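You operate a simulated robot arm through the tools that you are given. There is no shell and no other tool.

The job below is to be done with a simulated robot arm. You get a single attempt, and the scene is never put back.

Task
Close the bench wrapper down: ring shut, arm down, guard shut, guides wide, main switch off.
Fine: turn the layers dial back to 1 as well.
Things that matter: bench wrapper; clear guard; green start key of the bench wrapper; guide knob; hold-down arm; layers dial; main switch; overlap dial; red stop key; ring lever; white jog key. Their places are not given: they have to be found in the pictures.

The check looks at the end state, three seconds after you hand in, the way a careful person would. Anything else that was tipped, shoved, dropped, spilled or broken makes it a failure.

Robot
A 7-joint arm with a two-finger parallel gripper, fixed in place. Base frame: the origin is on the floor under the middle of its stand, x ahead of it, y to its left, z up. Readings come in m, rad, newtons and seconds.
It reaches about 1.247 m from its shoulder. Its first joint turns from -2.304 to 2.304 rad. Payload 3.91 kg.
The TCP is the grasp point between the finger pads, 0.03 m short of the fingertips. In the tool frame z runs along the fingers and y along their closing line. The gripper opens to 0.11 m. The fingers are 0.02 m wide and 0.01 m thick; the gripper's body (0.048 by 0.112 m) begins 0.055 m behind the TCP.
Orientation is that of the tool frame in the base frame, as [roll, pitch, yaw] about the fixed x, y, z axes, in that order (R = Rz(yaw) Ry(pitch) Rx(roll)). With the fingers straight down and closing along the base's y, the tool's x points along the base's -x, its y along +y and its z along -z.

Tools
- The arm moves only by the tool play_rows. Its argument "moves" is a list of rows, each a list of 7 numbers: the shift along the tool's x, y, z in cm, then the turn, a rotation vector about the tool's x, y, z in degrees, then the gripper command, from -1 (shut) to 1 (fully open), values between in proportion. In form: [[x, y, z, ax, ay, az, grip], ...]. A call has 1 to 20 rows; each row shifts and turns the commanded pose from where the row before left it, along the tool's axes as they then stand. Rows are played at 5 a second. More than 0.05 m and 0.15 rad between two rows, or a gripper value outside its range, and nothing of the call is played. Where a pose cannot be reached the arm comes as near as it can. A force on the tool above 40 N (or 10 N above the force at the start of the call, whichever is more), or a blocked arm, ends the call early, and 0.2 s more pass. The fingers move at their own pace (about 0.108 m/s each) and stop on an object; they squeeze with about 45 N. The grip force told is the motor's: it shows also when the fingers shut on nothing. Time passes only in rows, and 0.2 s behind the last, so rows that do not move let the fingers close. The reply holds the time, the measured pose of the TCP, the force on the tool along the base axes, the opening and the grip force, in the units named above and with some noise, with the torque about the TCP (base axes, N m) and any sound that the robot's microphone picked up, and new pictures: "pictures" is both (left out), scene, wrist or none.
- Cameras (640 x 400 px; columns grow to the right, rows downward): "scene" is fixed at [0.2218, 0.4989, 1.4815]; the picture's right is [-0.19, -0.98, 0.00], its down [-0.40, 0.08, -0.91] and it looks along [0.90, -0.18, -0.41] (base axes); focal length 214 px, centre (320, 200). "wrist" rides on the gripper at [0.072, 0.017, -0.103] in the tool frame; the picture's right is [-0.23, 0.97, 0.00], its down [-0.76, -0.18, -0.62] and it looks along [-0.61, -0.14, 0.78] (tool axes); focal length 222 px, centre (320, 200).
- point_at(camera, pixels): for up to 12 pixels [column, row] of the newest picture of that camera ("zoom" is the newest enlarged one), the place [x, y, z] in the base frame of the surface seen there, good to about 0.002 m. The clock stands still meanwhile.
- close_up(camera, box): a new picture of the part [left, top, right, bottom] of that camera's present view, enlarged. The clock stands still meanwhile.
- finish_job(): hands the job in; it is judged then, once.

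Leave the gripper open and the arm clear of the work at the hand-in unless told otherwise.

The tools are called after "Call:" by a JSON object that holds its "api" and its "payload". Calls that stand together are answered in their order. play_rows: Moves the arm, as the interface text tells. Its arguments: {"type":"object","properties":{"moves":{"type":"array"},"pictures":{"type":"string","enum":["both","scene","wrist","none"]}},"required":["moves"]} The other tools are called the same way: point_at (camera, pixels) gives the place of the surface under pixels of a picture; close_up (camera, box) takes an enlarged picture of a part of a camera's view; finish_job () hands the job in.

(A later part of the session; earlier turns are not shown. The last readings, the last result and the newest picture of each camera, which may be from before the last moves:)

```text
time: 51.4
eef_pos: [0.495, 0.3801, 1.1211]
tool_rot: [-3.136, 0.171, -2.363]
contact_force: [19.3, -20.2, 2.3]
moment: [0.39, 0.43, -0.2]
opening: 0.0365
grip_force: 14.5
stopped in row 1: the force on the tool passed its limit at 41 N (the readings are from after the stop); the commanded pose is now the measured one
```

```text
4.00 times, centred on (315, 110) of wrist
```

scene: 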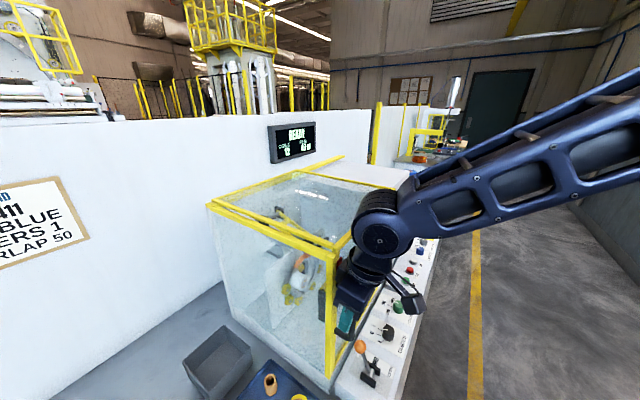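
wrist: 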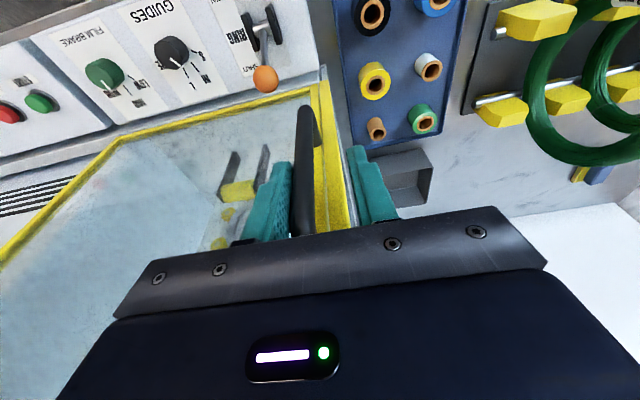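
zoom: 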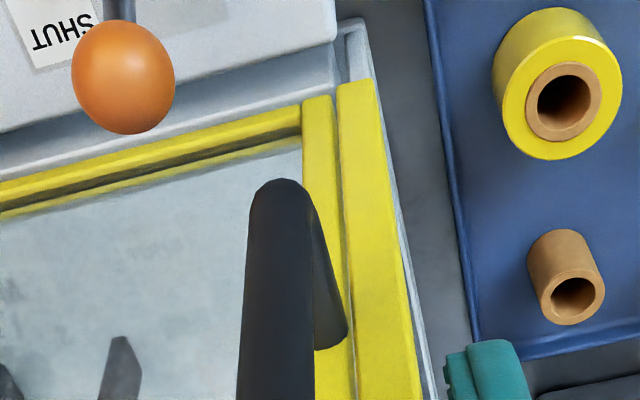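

The guard holds firm at 41 N, so it is shut. I centre the fingers away from the bar, lift out, and move above the guides knob for a look.

Call:
{"api": "play_rows", "payload": {"moves": [[0, -0.5, 0, 0, 0, 0, -0.2], [0, 0, 0, 0, 0, 0, -0.2], [0, 0, -2.5, 0, 0, 0, -0.2], [0, 0, -3.5, 0, 0, 0, -0.2], [0, 0, -3.5, 0, 0, 0, -0.2], [1.5, 0, -3.5, 0, 0, 0, 0.0], [2, -2.5, 0, 0, 5, 0, 0.0], [0, -3.5, 0, 0, 5, 0, 0.0], [0, -4, 1.5, 0, 0, 0, 0.0], [0, -4, 3.0, 0, 0, 0, 0.0], [0, -3.0, 3.0, 0, 0, 0, 0.0], [0, 0, 3.5, 0, 0, 0, 0.0], [0, 0, 3.5, 0, 0, 0, 0.0], [0, 0, 3.5, 0, 0, 0, 0.0]]}}

```text
time: 54.4
eef_pos: [0.5738, 0.2138, 1.0633]
tool_rot: [-3.137, -0.005, -2.359]
contact_force: [-0.8, -0.3, 0.3]
moment: [-0.01, 0.01, 0.0]
opening: 0.0551
grip_force: 0.0
```

scene: 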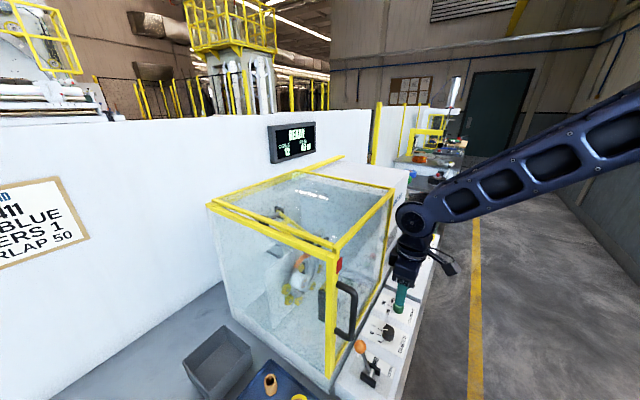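
wrist: 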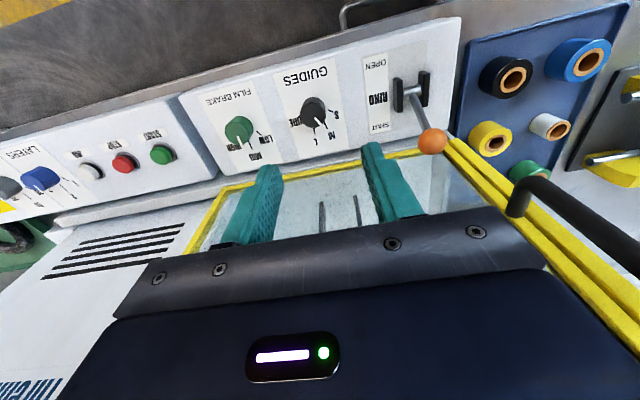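

The guard stayed shut. The guides knob is at (313,112) in the wrist picture; I enlarge it and measure it.

Call:
{"api": "close_up", "payload": {"camera": "wrist", "box": [270, 60, 370, 160]}}

Call:
{"api": "point_at", "payload": {"camera": "zoom", "pixels": [[300, 190], [320, 215], [288, 170], [310, 165], [270, 195], [330, 185], [300, 245], [345, 240], [400, 180], [335, 300], [260, 215]]}}

Call:
{"api": "close_up", "payload": {"camera": "scene", "box": [355, 290, 425, 360]}}

```text
4.00 times, centred on (320, 110) of wrist
```

zoom: 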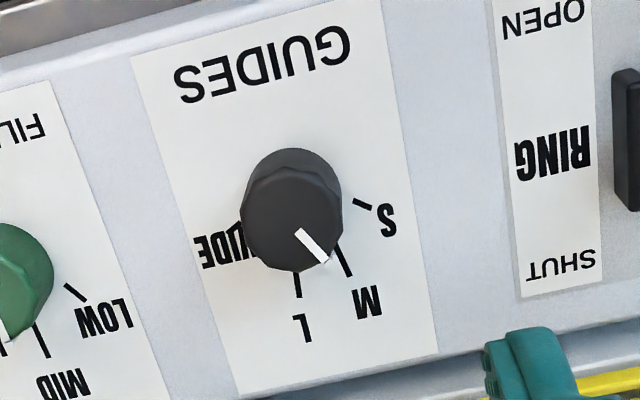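

```text
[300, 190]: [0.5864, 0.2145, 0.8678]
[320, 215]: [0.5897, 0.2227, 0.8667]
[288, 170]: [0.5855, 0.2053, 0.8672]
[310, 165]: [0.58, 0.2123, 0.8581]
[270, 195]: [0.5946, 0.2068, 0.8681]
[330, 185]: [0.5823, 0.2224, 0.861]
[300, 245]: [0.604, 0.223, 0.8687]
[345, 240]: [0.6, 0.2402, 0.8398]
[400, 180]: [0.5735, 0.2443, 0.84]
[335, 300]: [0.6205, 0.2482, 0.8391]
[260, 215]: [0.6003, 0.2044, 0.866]
```

```text
5.71 times, centred on (390, 325) of scene
```

zoom: 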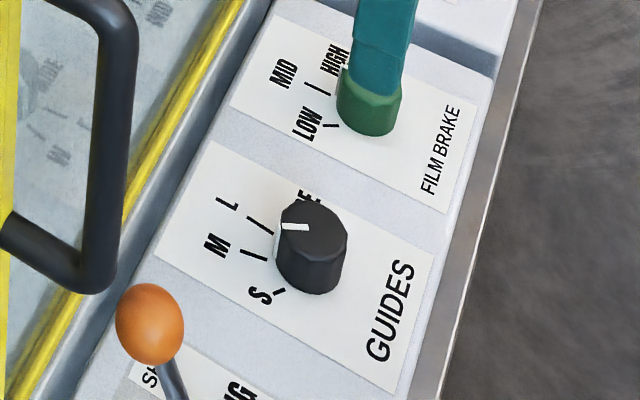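

The guides pointer is at M; WIDE is 90° clockwise (seen from above). The knob's top centre is near (0.596,0.2165,0.868). I come down above it to check alignment.

Call:
{"api": "play_rows", "payload": {"moves": [[-1.76, -1.37, 3.0, 0, 0, 0, 0.0], [0, 0, 3.0, 0, 0, 0, 0.0], [0, 0, 3.5, 0, 0, 0, 0.0], [0, 0, 3.5, 0, 0, 0, 0.0], [0, 0, 0, 0, 0, 0, 0.0]]}}

Call:
{"api": "close_up", "payload": {"camera": "wrist", "box": [220, 60, 420, 240]}}

```text
time: 55.6
eef_pos: [0.5959, 0.2198, 0.9343]
tool_rot: [-3.136, -0.003, -2.36]
contact_force: [-0.4, 0.4, 1.1]
moment: [0.02, -0.03, -0.02]
opening: 0.0553
grip_force: 0.1
```

scene: 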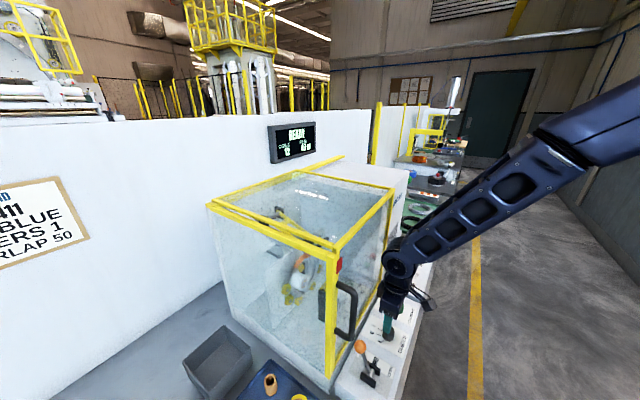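
wrist: 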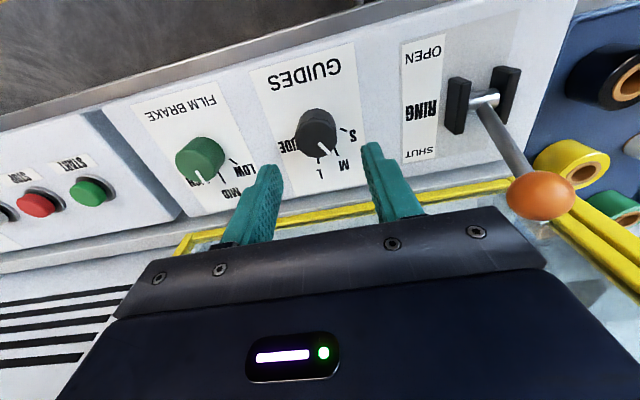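

```text
2.22 times, centred on (320, 150) of wrist
```

zoom: 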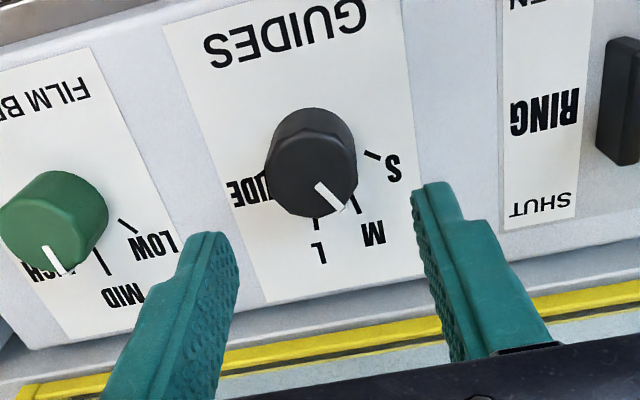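

Alignment is within 3 mm. I correct it, go down around the knob and close.

Call:
{"api": "play_rows", "payload": {"moves": [[0.23, -0.26, 2.5, 0, 0, 0, 0.0], [0, 0, 2.0, 0, 0, 0, 0.0], [0, 0, 1.3, 0, 0, 0, 0.0], [0, 0, 0, 0, 0, 0, -1], [0, 0, 0, 0, 0, 0, -1], [0, 0, 0, 0, 0, 0, -1]]}}

Call:
{"api": "close_up", "payload": {"camera": "wrist", "box": [220, 60, 420, 240]}}

```text
time: 57.1
eef_pos: [0.5963, 0.2148, 0.8766]
tool_rot: [-3.139, -0.003, -2.357]
contact_force: [-3.7, 5.3, 0.4]
moment: [-0.08, 0.11, 0.02]
opening: 0.0334
grip_force: 45.2
stopped in row 6: the force on the tool passed its limit at 41 N (the readings are from after the stop); the commanded pose is now the measured one
```

scene: 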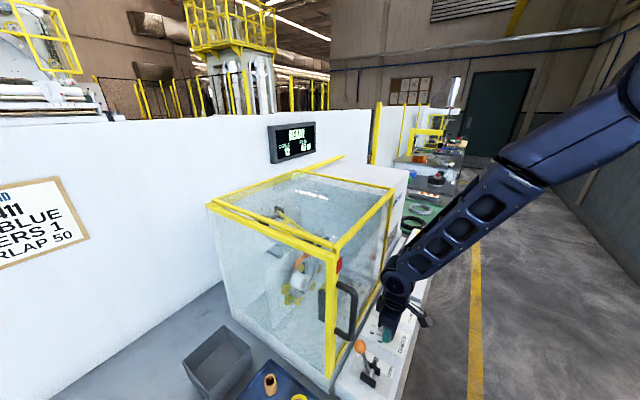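
wrist: 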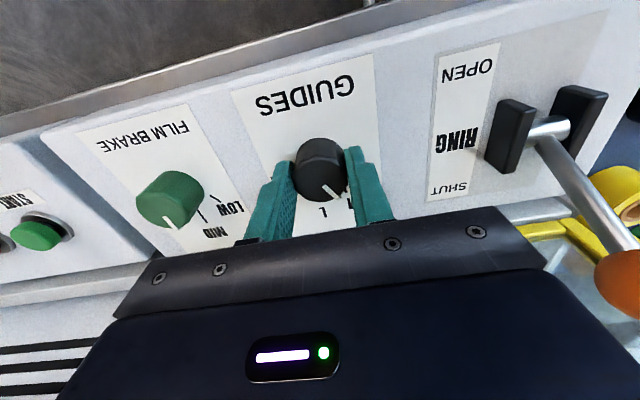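

```text
2.22 times, centred on (320, 150) of wrist
```

zoom: 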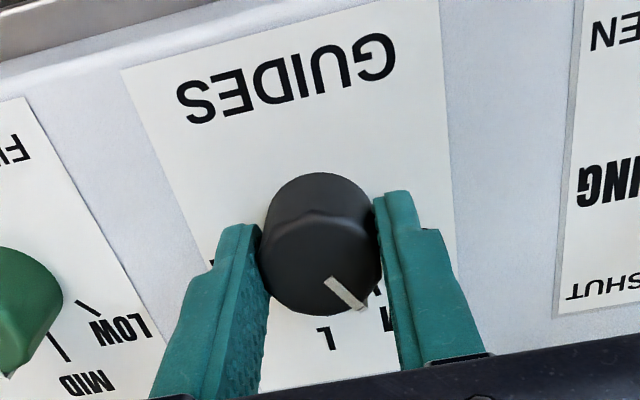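

The knob is gripped (opening 0.0334). I turn clockwise 30° first and check forces.

Call:
{"api": "play_rows", "payload": {"moves": [[0, 0, 0, 0, 0, 7.5, -1], [0, 0, 0, 0, 0, 7.5, -1], [0, 0, 0, 0, 0, 7.5, -1], [0, 0, 0, 0, 0, 7.5, -1]]}}

Call:
{"api": "close_up", "payload": {"camera": "wrist", "box": [220, 60, 420, 240]}}

```text
time: 58.1
eef_pos: [0.5956, 0.2159, 0.8756]
tool_rot: [-3.136, -0.001, -2.885]
contact_force: [-13.4, 8.3, 8.3]
moment: [0.07, 1.14, -0.01]
opening: 0.0329
grip_force: 45.0
```

scene: 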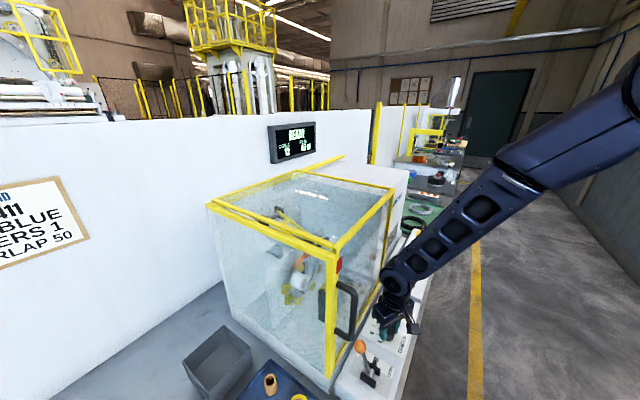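
wrist: 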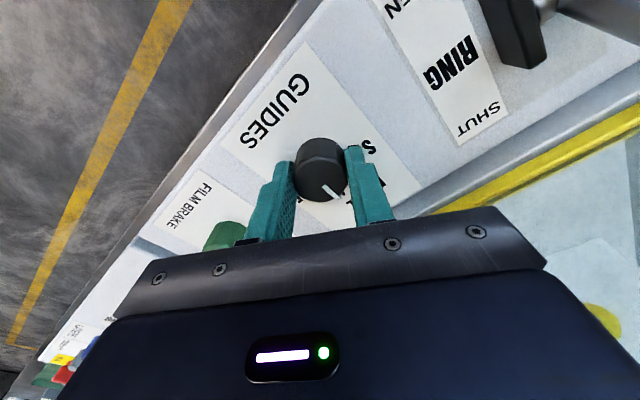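

```text
2.22 times, centred on (320, 150) of wrist
```

zoom: 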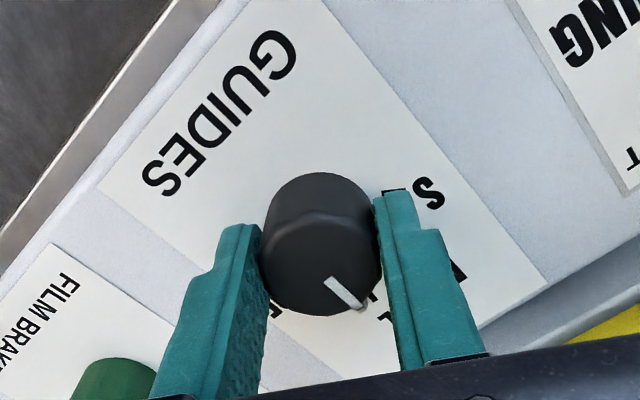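

The knob turns with the gripper. I ease the sideways load by 1 mm and turn the remaining 60°.

Call:
{"api": "play_rows", "payload": {"moves": [[0.07, 0.07, 0, 0, 0, 7.5, -1], [0, 0, 0, 0, 0, 7.5, -1], [0, 0, 0, 0, 0, 7.5, -1], [0, 0, 0, 0, 0, 7.5, -1], [0, 0, 0, 0, 0, 7.5, -1], [0, 0, 0, 0, 0, 7.5, -1], [0, 0, 0, 0, 0, 7.5, -1], [0, 0, 0, 0, 0, 7.5, -1]]}}

Call:
{"api": "close_up", "payload": {"camera": "wrist", "box": [220, 60, 420, 240]}}

```text
time: 60.0
eef_pos: [0.597, 0.2166, 0.8756]
tool_rot: [-3.139, 0.006, 2.354]
contact_force: [5.9, 21.8, -8.3]
moment: [0.52, -0.16, 0.03]
opening: 0.0332
grip_force: 45.4
```

scene: 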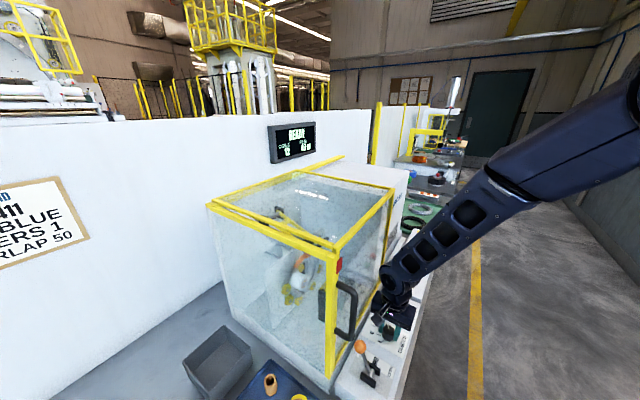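
wrist: 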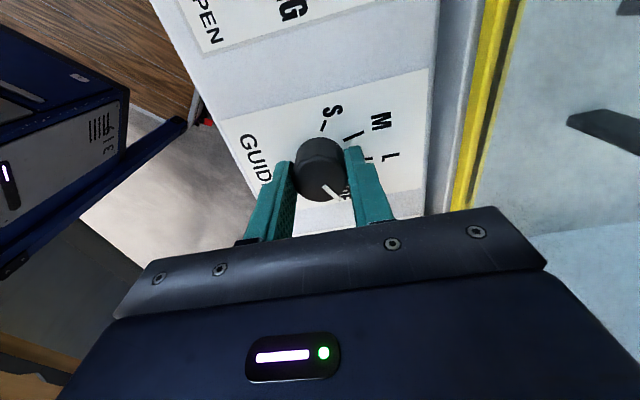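

```text
2.22 times, centred on (320, 150) of wrist
```

zoom: 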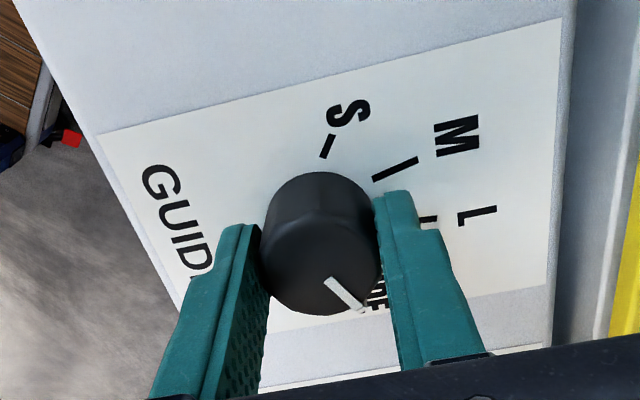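

The pointer now looks toward WIDE. I open, rise 9 cm and check the setting.

Call:
{"api": "play_rows", "payload": {"moves": [[0, 0, 0, 0, 0, 0, 0.0], [0, 0, 0, 0, 0, 0, 0.0], [0, 0, -3.0, 0, 0, 0, 0.0], [0, 0, -3.0, 0, 0, 0, 0.0], [0, 0, -3.0, 0, 0, 0, 0.0]]}}

Call:
{"api": "close_up", "payload": {"camera": "wrist", "box": [220, 40, 420, 220]}}

Call:
{"api": "close_up", "payload": {"camera": "scene", "box": [355, 290, 425, 360]}}

```text
time: 61.1
eef_pos: [0.5966, 0.2167, 0.9632]
tool_rot: [-3.135, 0.004, 2.356]
contact_force: [-0.1, 0.1, 0.5]
moment: [-0.03, 0.03, -0.01]
opening: 0.0553
grip_force: 0.1
```

scene: 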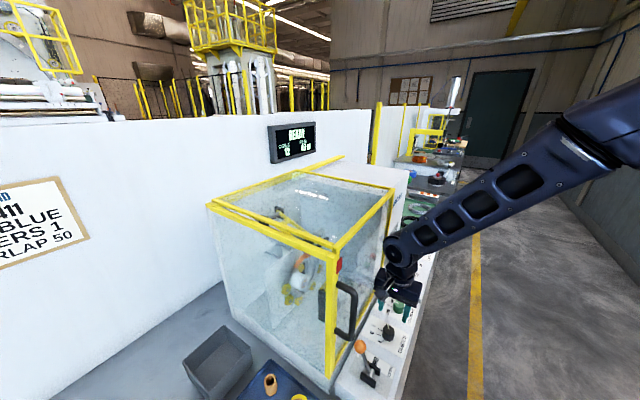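
wrist: 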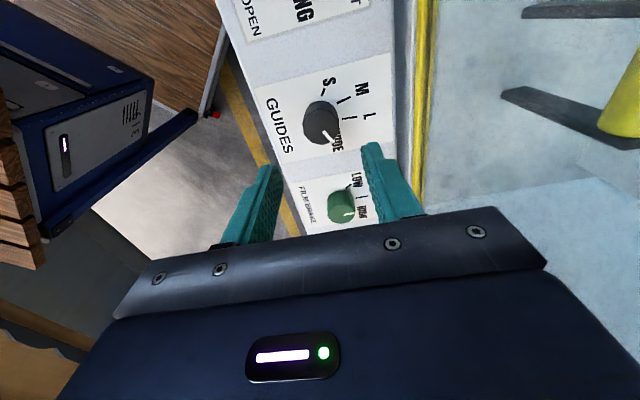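

```text
2.22 times, centred on (320, 130) of wrist
```

zoom: 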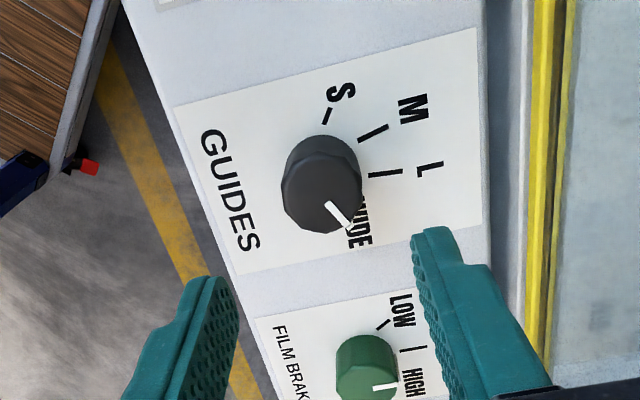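

```text
5.71 times, centred on (390, 325) of scene
```

zoom: 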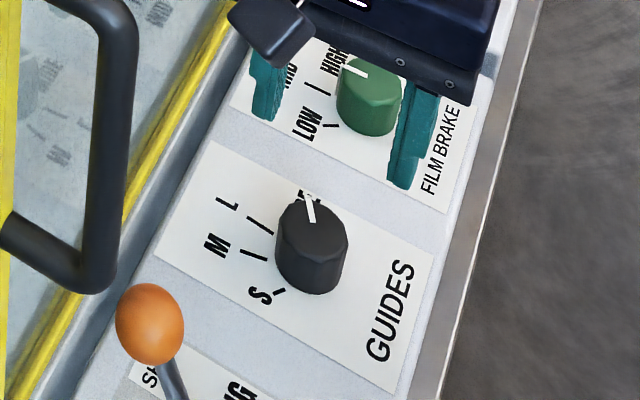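

I measure the tick marks and the pointer to work out their angles.

Call:
{"api": "close_up", "payload": {"camera": "wrist", "box": [280, 60, 380, 170]}}

Call:
{"api": "point_at", "payload": {"camera": "zoom", "pixels": [[334, 59], [328, 74], [434, 74], [390, 92], [457, 151], [408, 155], [333, 210], [372, 250], [262, 180], [390, 165], [325, 120], [320, 260]]}}

```text
3.64 times, centred on (330, 115) of wrist
```

zoom: 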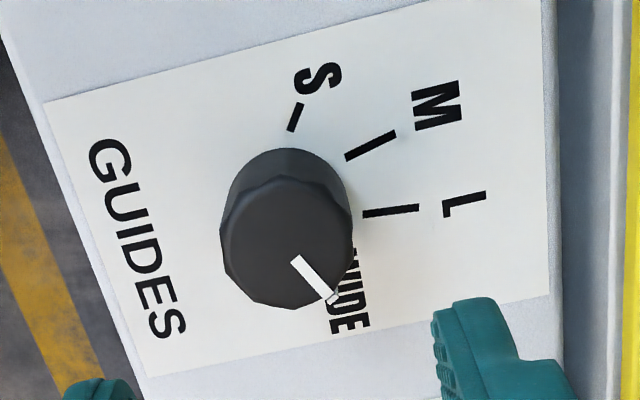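

```text
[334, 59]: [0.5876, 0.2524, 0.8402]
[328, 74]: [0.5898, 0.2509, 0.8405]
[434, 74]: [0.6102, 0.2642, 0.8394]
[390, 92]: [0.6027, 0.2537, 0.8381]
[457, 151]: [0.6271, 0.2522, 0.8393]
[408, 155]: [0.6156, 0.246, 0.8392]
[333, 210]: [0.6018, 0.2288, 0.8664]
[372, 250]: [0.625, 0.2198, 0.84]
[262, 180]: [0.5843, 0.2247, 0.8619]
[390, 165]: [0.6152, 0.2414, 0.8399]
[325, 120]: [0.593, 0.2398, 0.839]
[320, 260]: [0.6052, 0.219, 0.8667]
```

Call:
{"api": "point_at", "payload": {"camera": "zoom", "pixels": [[292, 127], [300, 105], [348, 157], [394, 135], [366, 213], [416, 208], [297, 262], [326, 293], [287, 245], [225, 240], [345, 240], [285, 300]]}}

```text
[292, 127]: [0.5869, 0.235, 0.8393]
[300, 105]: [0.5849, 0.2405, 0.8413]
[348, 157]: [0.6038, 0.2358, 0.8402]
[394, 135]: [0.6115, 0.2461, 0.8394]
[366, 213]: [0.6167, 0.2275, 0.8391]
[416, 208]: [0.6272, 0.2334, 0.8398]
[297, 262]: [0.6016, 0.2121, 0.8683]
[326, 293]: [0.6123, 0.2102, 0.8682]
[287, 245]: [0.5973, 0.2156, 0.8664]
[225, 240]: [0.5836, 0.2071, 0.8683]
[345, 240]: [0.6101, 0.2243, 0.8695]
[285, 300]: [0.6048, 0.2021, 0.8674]
```

I also point at the letters themselves, to get cleaner angles for the four positions.

Call:
{"api": "point_at", "payload": {"camera": "zoom", "pixels": [[318, 78], [437, 105], [463, 203], [348, 316], [362, 272], [370, 250], [335, 330], [368, 326], [290, 150], [340, 170], [240, 175], [312, 278]]}}

```text
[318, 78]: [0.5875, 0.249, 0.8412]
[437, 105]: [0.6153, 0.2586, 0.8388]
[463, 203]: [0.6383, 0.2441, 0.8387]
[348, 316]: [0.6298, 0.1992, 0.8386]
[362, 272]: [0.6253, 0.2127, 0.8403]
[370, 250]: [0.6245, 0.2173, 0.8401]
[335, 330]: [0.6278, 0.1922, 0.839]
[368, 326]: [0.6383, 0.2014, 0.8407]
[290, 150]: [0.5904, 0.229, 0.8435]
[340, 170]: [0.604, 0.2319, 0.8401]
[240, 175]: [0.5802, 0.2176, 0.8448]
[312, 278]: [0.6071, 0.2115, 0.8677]
```

The pointer lies about 57–60° from the mid line, which matches WIDE, but the WIDE tick is hidden behind the knob. I rise and lean the tool 38° so the wrist camera looks straight down on the dial.

Call:
{"api": "play_rows", "payload": {"moves": [[0, 0, -3, 0, 0, 0, 0.0], [0, 0, 0, 0, 7.6, 0, 0.0], [0, 0, 0, 0, 7.6, 0, 0.0], [0, 0, 0, 0, 7.6, 0, 0.0], [0, 0, 0, 0, 7.6, 0, 0.0], [0, 0, 0, 0, 7.6, 0, 0.0], [0, 0, 0, 0, 0, 0, 0.0]], "pictures": "wrist"}}

Call:
{"api": "close_up", "payload": {"camera": "wrist", "box": [250, 120, 390, 250]}}

```text
time: 62.8
eef_pos: [0.5968, 0.2167, 0.9948]
tool_rot: [-3.137, -0.66, 2.353]
contact_force: [0.7, -0.2, -0.4]
moment: [0.01, -0.01, 0.01]
opening: 0.0549
grip_force: 0.1
```

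wrist: 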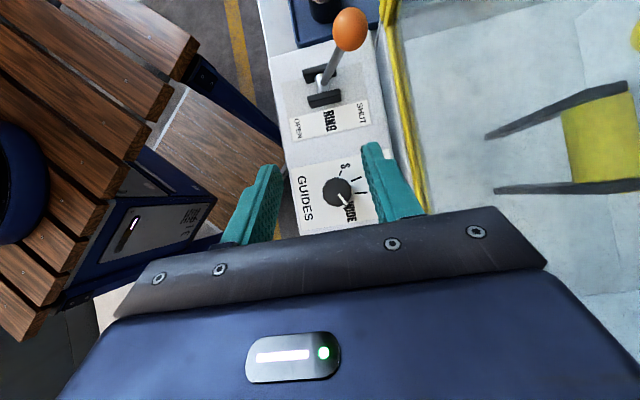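

```text
3.08 times, centred on (320, 185) of wrist
```

zoom: 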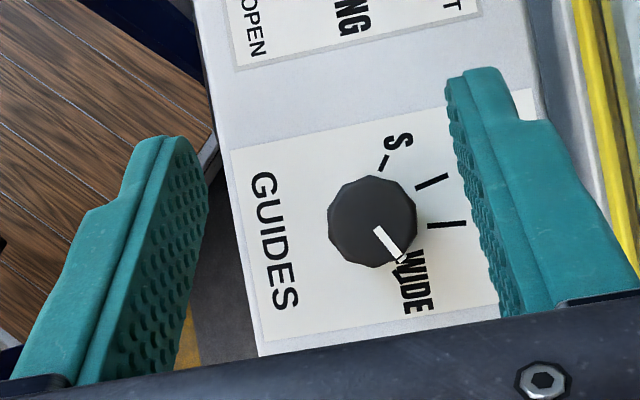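

Call:
{"api": "close_up", "payload": {"camera": "wrist", "box": [310, 165, 370, 225]}}

```text
6.67 times, centred on (340, 195) of wrist
```

zoom: 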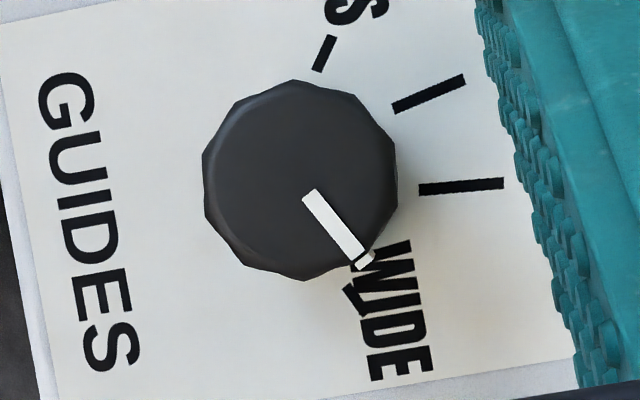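

From straight above, the pointer is near WIDE, but a short dark mark left of the word may be the WIDE tick. I enlarge that corner more.

Call:
{"api": "close_up", "payload": {"camera": "wrist", "box": [330, 190, 365, 225]}}

Call:
{"api": "close_up", "payload": {"camera": "wrist", "box": [315, 165, 367, 217]}}

```text
11.43 times, centred on (348, 208) of wrist
```

zoom: 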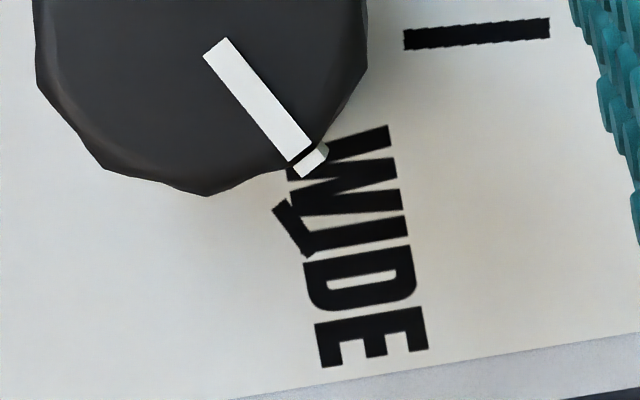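

```text
7.69 times, centred on (341, 191) of wrist
```

zoom: 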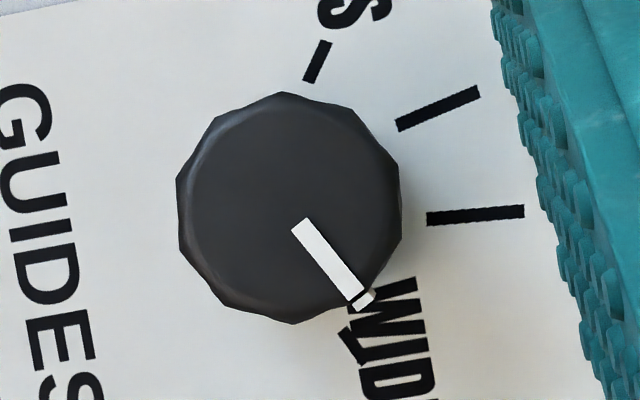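

The four guide ticks are drawn unevenly, so I want a reference: the film brake dial next to it stands at a known end mark (HIGH). I slide the camera over it to see how a pointer lines up with its end tick.

Call:
{"api": "play_rows", "payload": {"moves": [[-2.63, 0, -2.04, 0, 0, 0, 0.0], [-2.63, 0, -2.04, 0, 0, 0, 0.0], [-2.63, 0, -2.04, 0, 0, 0, 0.0], [0, 0, 0, 0, 0, 0, 0.0]], "pictures": "wrist"}}

Call:
{"api": "close_up", "payload": {"camera": "wrist", "box": [310, 165, 370, 225]}}

Call:
{"api": "close_up", "payload": {"camera": "wrist", "box": [310, 70, 390, 150]}}

```text
time: 63.8
eef_pos: [0.6663, 0.1469, 0.9959]
tool_rot: [-3.137, -0.66, 2.351]
contact_force: [-0.3, -0.1, 0.6]
moment: [-0.01, 0.0, 0.02]
opening: 0.0549
grip_force: 0.0
```

wrist: 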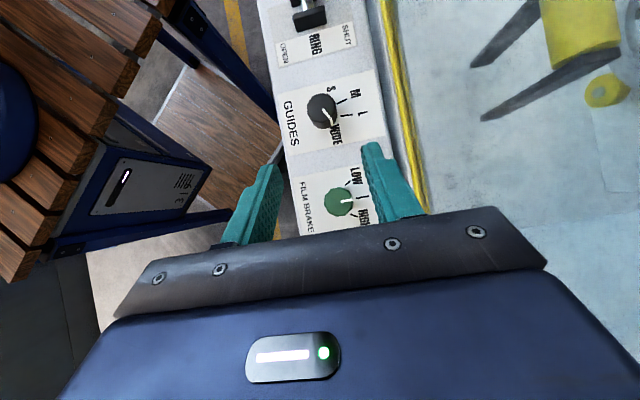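

```text
6.67 times, centred on (340, 195) of wrist
```

zoom: 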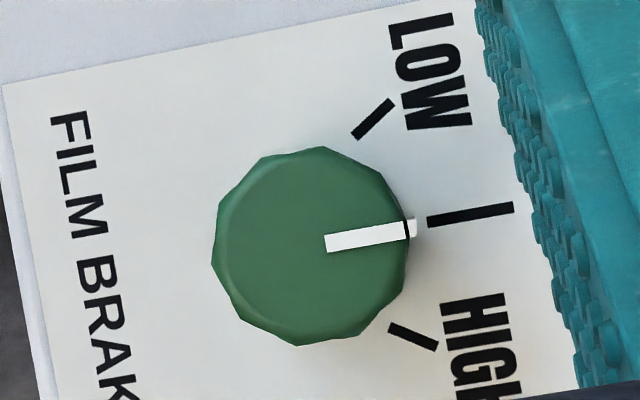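

```text
5.00 times, centred on (350, 110) of wrist
```

zoom: 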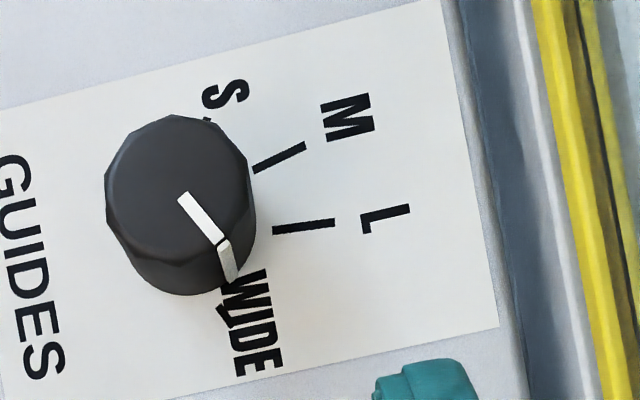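

This gives a clean reference: film brake's ticks start exactly at +60/0/−60° on a 20.7 mm circle and its pointer sits on MID. By the same measure the guides' WIDE tick is at about −81° and the pointer is at −64°, so I must turn about 17° more. I go back over the guides knob and stand the tool upright.

Call:
{"api": "play_rows", "payload": {"moves": [[2.63, 0, 2.04, 0, 0, 0, 0.0], [2.63, 0, 2.04, 0, 0, 0, 0.0], [2.63, 0, 2.04, 0, 0, 0, 0.0], [0, 0, 0, 0, -7.6, 0, 0.0], [0, 0, 0, 0, -7.6, 0, 0.0], [0, 0, 0, 0, -7.6, 0, 0.0], [0, 0, 0, 0, -7.6, 0, 0.0], [0, 0, 0, 0, -7.6, 0, 0.0], [-0.1, 0, 3.0, 0, 0, 0, 0.0], [0, 0, 3.0, 0, 0, 0, 0.0], [0, 0, 0, 0, 0, 0, 0.0]], "pictures": "wrist"}}

```text
time: 66.2
eef_pos: [0.5975, 0.214, 0.9334]
tool_rot: [-3.137, 0.005, 2.354]
contact_force: [-0.1, 0.4, -0.4]
moment: [-0.01, -0.01, 0.02]
opening: 0.0551
grip_force: 0.0
```

wrist: 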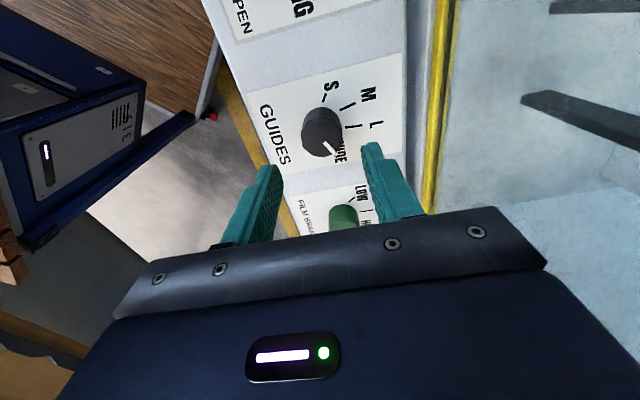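

The knob is centred under the gripper (322,140). I go down, grip, and turn 17° more clockwise.

Call:
{"api": "play_rows", "payload": {"moves": [[0, 0.12, 2.5, 0, 0, 0, 0.0], [0, 0, 2.0, 0, 0, 0, 0.0], [0, 0, 1.3, 0, 0, 0, 0.0], [0, 0, 0, 0, 0, 0, -0.6], [0, 0, 0, 0, 0, 0, -1], [0, 0, 0, 0, 0, 0, -1]], "pictures": "wrist"}}

```text
time: 67.5
eef_pos: [0.5979, 0.2159, 0.8781]
tool_rot: [-3.137, 0.003, 2.354]
contact_force: [7.0, 10.0, -10.5]
moment: [-0.07, -0.85, -0.03]
opening: 0.0331
grip_force: 44.8
```

wrist: 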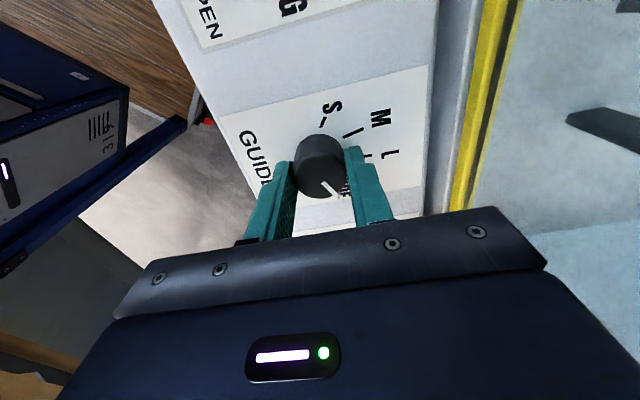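

Call:
{"api": "play_rows", "payload": {"moves": [[0, 0, 0, 0, 0, 6, -1], [0, 0, 0, 0, 0, 6, -1], [0, 0, 0, 0, 0, 5, -1], [0, 0, 0, 0, 0, 0, -1]], "pictures": "wrist"}}

```text
time: 68.5
eef_pos: [0.5974, 0.2149, 0.8788]
tool_rot: [-3.136, 0.007, 2.055]
contact_force: [12.5, -5.4, -20.2]
moment: [-0.8, -0.77, -0.05]
opening: 0.0332
grip_force: 45.0
```

wrist: 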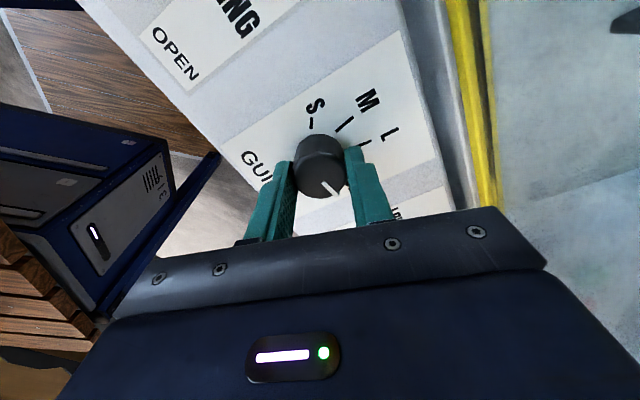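

It turned freely with the gripper. I release, rise, turn back 17° and lean over again to check from straight above.

Call:
{"api": "play_rows", "payload": {"moves": [[0, 0, 0, 0, 0, 0, 0.0], [0, 0, 0, 0, 0, 0, 0.0], [0, 0, -3.9, 0, 0, 0, 0.0], [0, 0, -3.9, 0, 0, -6, 0.0], [0, 0, -3.8, 0, 0, -6, 0.0], [0, 0, 0, 0, 0, -5, 0.0], [0, 0, 0, 0, 7.6, 0, 0.0], [0, 0, 0, 0, 7.6, 0, 0.0], [0, 0, 0, 0, 7.6, 0, 0.0], [0, 0, 0, 0, 7.6, 0, 0.0], [0, 0, 0, 0, 7.6, 0, 0.0], [0, 0, 0, 0, 0, 0, 0.0]], "pictures": "wrist"}}

Call:
{"api": "close_up", "payload": {"camera": "wrist", "box": [310, 165, 370, 225]}}

Call:
{"api": "close_up", "payload": {"camera": "wrist", "box": [330, 190, 365, 225]}}

```text
time: 71.2
eef_pos: [0.5991, 0.2178, 0.994]
tool_rot: [-3.136, -0.659, 2.354]
contact_force: [-0.3, 1.0, -0.5]
moment: [-0.01, 0.04, 0.01]
opening: 0.055
grip_force: 0.3
```

wrist: 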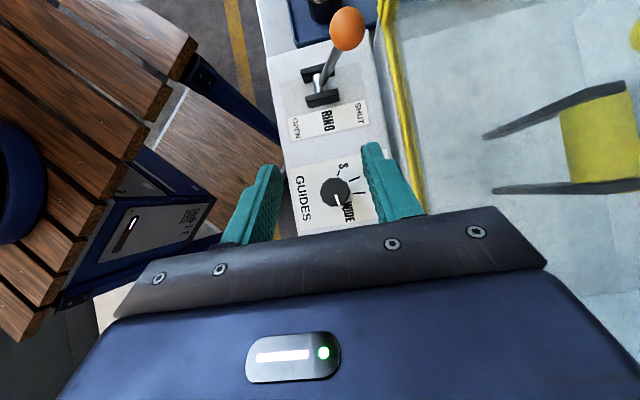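

```text
6.67 times, centred on (340, 195) of wrist
```

zoom: 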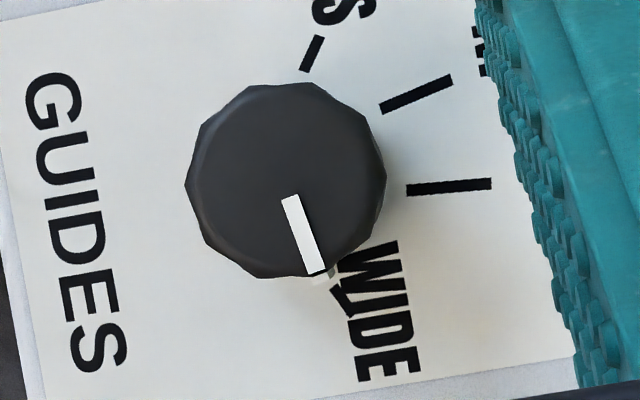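

```text
11.43 times, centred on (348, 208) of wrist
```

zoom: 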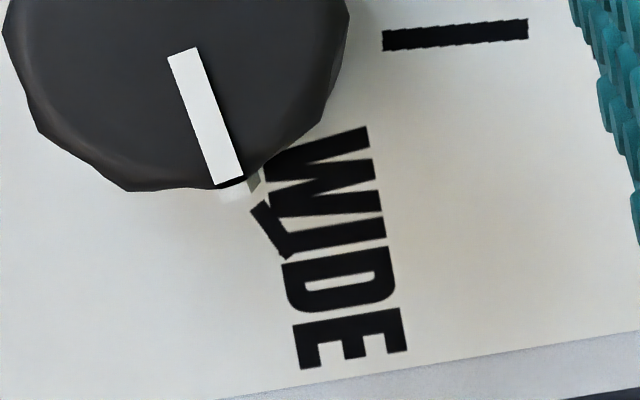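

By the same geometry the pointer is now at about −83° against the WIDE tick at −81°: lined up with WIDE. Next the layers dial: I travel along the panel to above it with the camera still looking straight down.

Call:
{"api": "play_rows", "payload": {"moves": [[-3.05, 0, -2.37, 0, 0, 0, 0.0], [-3.05, 0, -2.37, 0, 0, 0, 0.0], [-3.05, 0, -2.37, 0, 0, 0, 0.0], [-3.05, 0, -2.37, 0, 0, 0, 0.0], [-3.05, 0, -2.37, 0, 0, 0, 0.0], [-3.05, 0, -2.37, 0, 0, 0, 0.0], [-3.05, 0, -2.37, 0, 0, 0, 0.0], [-3.05, 0, -2.37, 0, 0, 0, 0.0], [-3.05, 0, -2.37, 0, 0, 0, 0.0], [-3.05, 0, -2.37, 0, 0, 0, 0.0], [-3.05, 0, -2.37, 0, 0, 0, 0.0], [-3.05, 0, -2.37, 0, 0, 0, 0.0], [0, 0, 0, 0, 0, 0, 0.0]]}}

Call:
{"api": "close_up", "payload": {"camera": "wrist", "box": [280, 100, 400, 230]}}

```text
time: 74.0
eef_pos: [0.9236, -0.1097, 0.9945]
tool_rot: [-3.137, -0.659, 2.35]
contact_force: [-0.4, -0.5, -0.4]
moment: [0.02, 0.02, 0.01]
opening: 0.055
grip_force: 0.1
```

scene: 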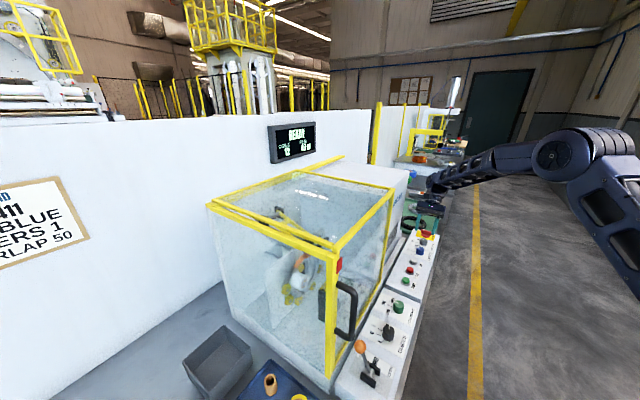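
wrist: 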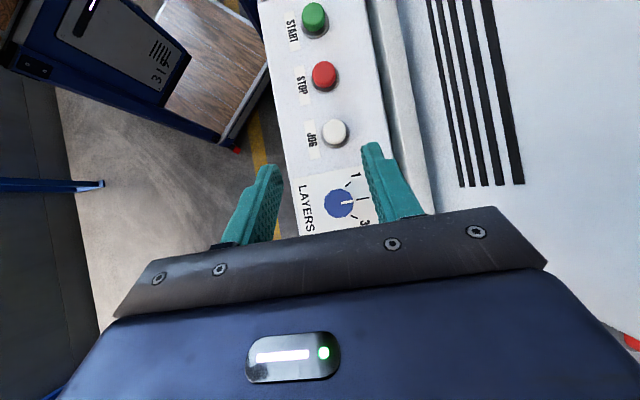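

```text
3.08 times, centred on (340, 165) of wrist
```

zoom: 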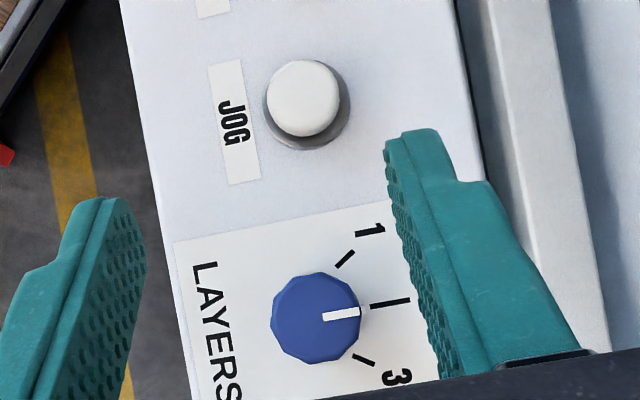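

Seen from above, the layers pointer lines up with the middle tick (2), not 3 as it seemed at a slant. I enlarge it to be sure.

Call:
{"api": "close_up", "payload": {"camera": "wrist", "box": [310, 165, 370, 235]}}

Call:
{"api": "close_up", "payload": {"camera": "scene", "box": [390, 222, 450, 290]}}

```text
5.71 times, centred on (340, 200) of wrist
```

zoom: 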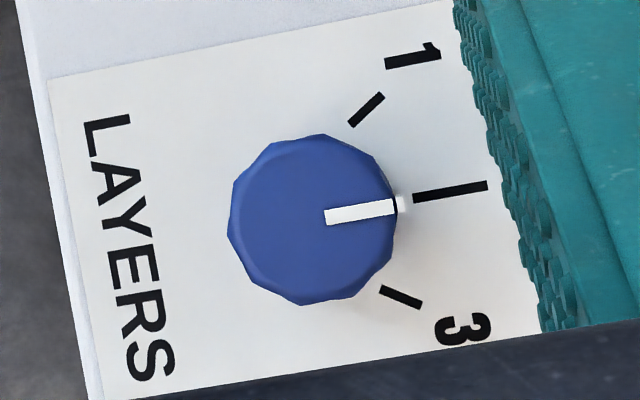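

```text
5.88 times, centred on (420, 256) of scene
```

zoom: 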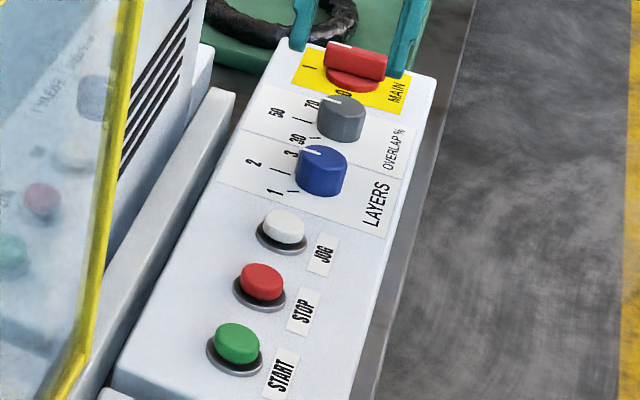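

Confirmed: layers is at 2, and 1 is 60° counter-clockwise. I measure the knob and panel heights here.

Call:
{"api": "point_at", "payload": {"camera": "wrist", "pixels": [[335, 200], [340, 206], [333, 208], [345, 197], [325, 180], [362, 185], [325, 225], [350, 222], [334, 131], [323, 204], [354, 203], [338, 218]]}}

```text
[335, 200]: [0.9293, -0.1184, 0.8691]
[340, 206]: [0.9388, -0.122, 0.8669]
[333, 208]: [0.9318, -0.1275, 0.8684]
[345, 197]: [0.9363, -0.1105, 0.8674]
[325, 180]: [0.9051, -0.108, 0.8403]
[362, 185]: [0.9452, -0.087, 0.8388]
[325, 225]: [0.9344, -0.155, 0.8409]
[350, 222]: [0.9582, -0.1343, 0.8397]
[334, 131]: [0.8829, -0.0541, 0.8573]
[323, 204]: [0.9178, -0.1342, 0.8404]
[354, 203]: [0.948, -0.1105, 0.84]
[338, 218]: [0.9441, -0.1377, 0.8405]
```

Panel z=0.84, knob top 0.868, knob centre about u=0.7455, v=0.5755 (x≈0.934, y≈−0.120). I stand the tool upright and come down above it.

Call:
{"api": "play_rows", "payload": {"moves": [[0, 0, 0, 0, -7.6, 0, 0.0], [0, 0, 0, 0, -7.6, 0, 0.0], [0, 0, 0, 0, -7.6, 0, 0.0], [0, 0, 0, 0, -7.6, 0, 0.0], [0, 0, 0, 0, -7.6, 0, 0.0], [-1.49, 0, 3.0, 0, 0, 0, 0.0], [0, 0, 3.0, 0, 0, 0, 0.0], [0, 0, 0, 0, 0, 0, 0.0]]}}

Call:
{"api": "close_up", "payload": {"camera": "wrist", "box": [240, 80, 400, 220]}}

```text
time: 75.8
eef_pos: [0.9381, -0.1237, 0.9338]
tool_rot: [-3.139, 0.005, 2.354]
contact_force: [0.3, -0.9, 0.1]
moment: [-0.02, -0.01, -0.02]
opening: 0.055
grip_force: 0.1
```

scene: 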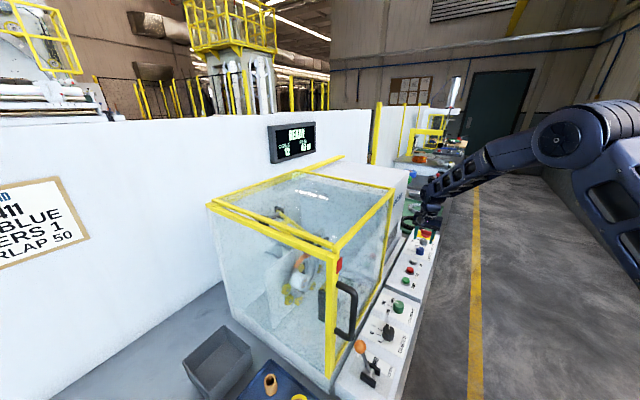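
wrist: 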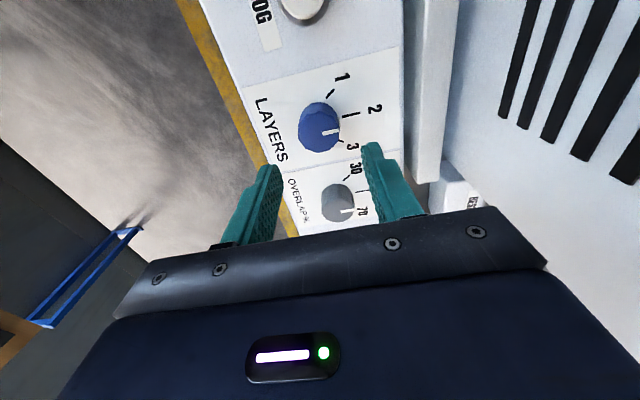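

```text
2.86 times, centred on (320, 150) of wrist
```

zoom: 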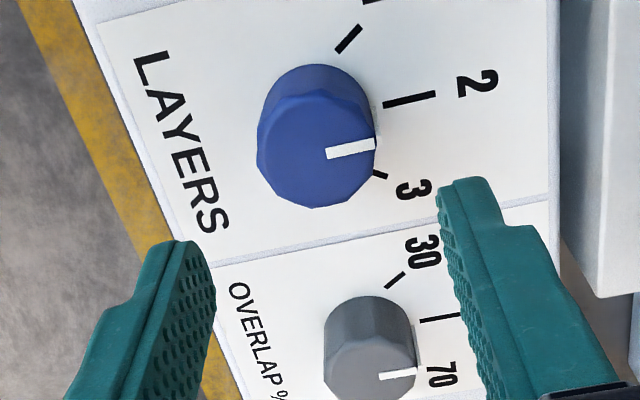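

The knob's centre appears at (319,134), about 6 mm short along the panel. I correct, go down and grip.

Call:
{"api": "play_rows", "payload": {"moves": [[0.62, 0, 2.5, 0, 0, 0, 0.0], [0, 0, 2.0, 0, 0, 0, 0.0], [0, 0, 1.2, 0, 0, 0, 0.0], [0, 0, 0, 0, 0, 0, 0.0]], "pictures": "wrist"}}

Call:
{"api": "close_up", "payload": {"camera": "wrist", "box": [240, 80, 400, 240]}}

```text
time: 76.8
eef_pos: [0.9314, -0.1193, 0.8766]
tool_rot: [-3.137, 0.004, 2.355]
contact_force: [-0.8, -0.1, 0.7]
moment: [0.04, -0.01, -0.01]
opening: 0.0552
grip_force: 0.1
```

wrist: 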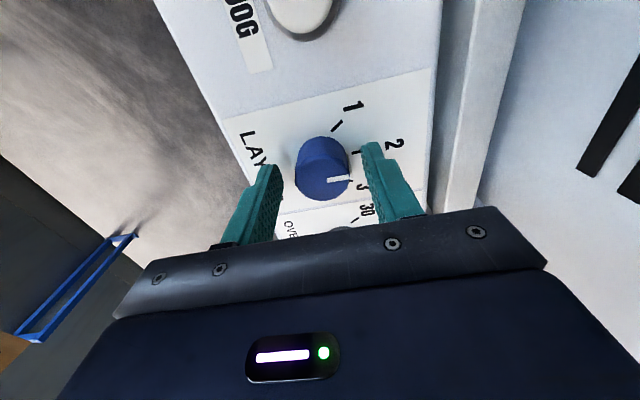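

```text
2.50 times, centred on (320, 160) of wrist
```

zoom: 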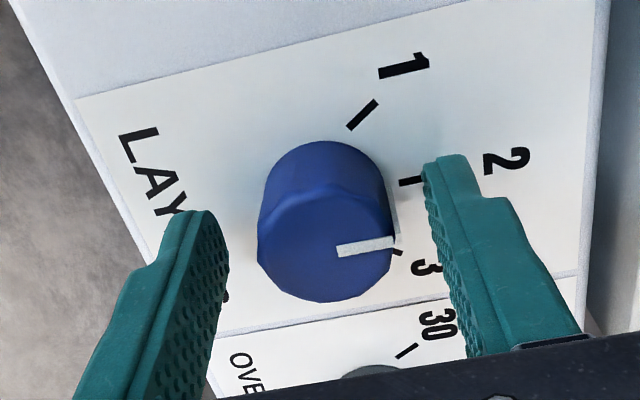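

Still 3–4 mm off centre along the panel; I correct that and close.

Call:
{"api": "play_rows", "payload": {"moves": [[0.35, 0.2, 0, 0, 0, 0, 0.0], [0, 0, 0, 0, 0, 0, -0.3], [0, 0, 0, 0, 0, 0, -0.6], [0, 0, 0, 0, 0, 0, -1], [0, 0, 0, 0, 0, 0, -1]], "pictures": "wrist"}}

```text
time: 78.0
eef_pos: [0.9299, -0.1155, 0.8779]
tool_rot: [-3.137, 0.002, 2.355]
contact_force: [1.2, 1.0, 0.2]
moment: [-0.06, -0.14, 0.02]
opening: 0.0333
grip_force: 45.3
```

wrist: 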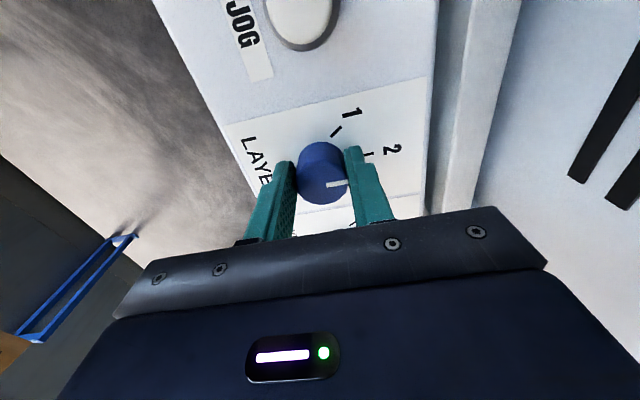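

Centred with almost no side force. I turn 60° counter-clockwise toward 1.

Call:
{"api": "play_rows", "payload": {"moves": [[0, 0, 0, 0, 0, -7.5, -1], [0, 0, 0, 0, 0, -7.5, -1], [0, 0, 0, 0, 0, -7.5, -1], [0, 0, 0, 0, 0, -7.5, -1], [0, 0, 0, 0, 0, -7.5, -1], [0, 0, 0, 0, 0, -7.5, -1], [0, 0, 0, 0, 0, -7.5, -1], [0, 0, 0, 0, 0, -7.5, -1], [0, 0, 0, 0, 0, 0, -1]]}}

Call:
{"api": "close_up", "payload": {"camera": "wrist", "box": [240, 80, 400, 240]}}

```text
time: 79.3
eef_pos: [0.9289, -0.1201, 0.877]
tool_rot: [-3.133, 0.001, 3.085]
contact_force: [-1.3, -4.9, -0.3]
moment: [0.1, 0.09, -0.03]
opening: 0.0332
grip_force: 45.5
stopped in row 6: the force on the tool passed its limit at 42 N (the readings are from after the stop); the commanded pose is now the measured one
```

scene: 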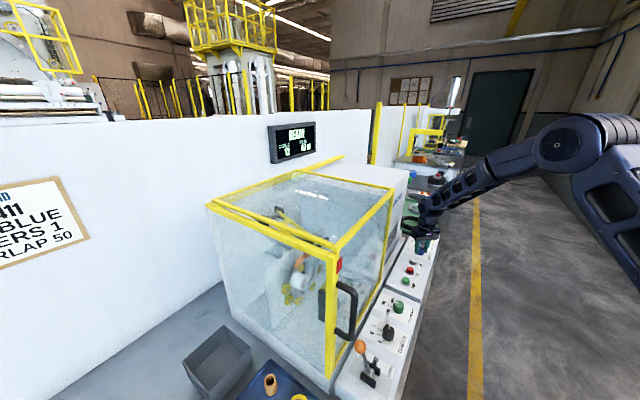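
wrist: 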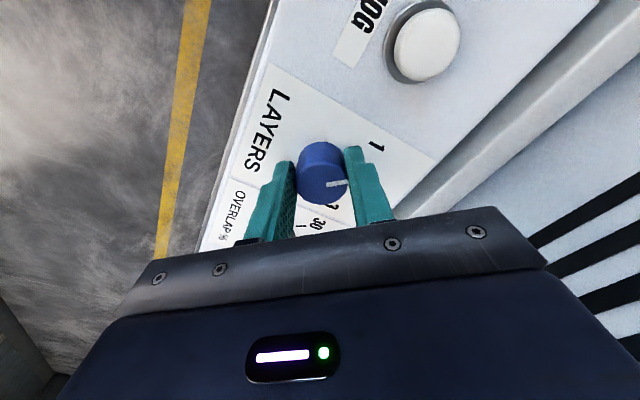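

```text
2.50 times, centred on (320, 160) of wrist
```

zoom: 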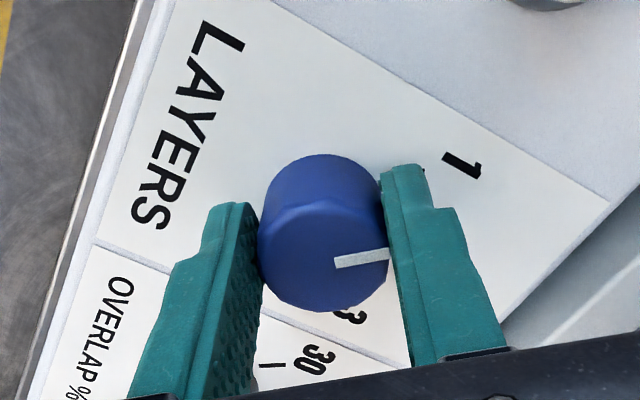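

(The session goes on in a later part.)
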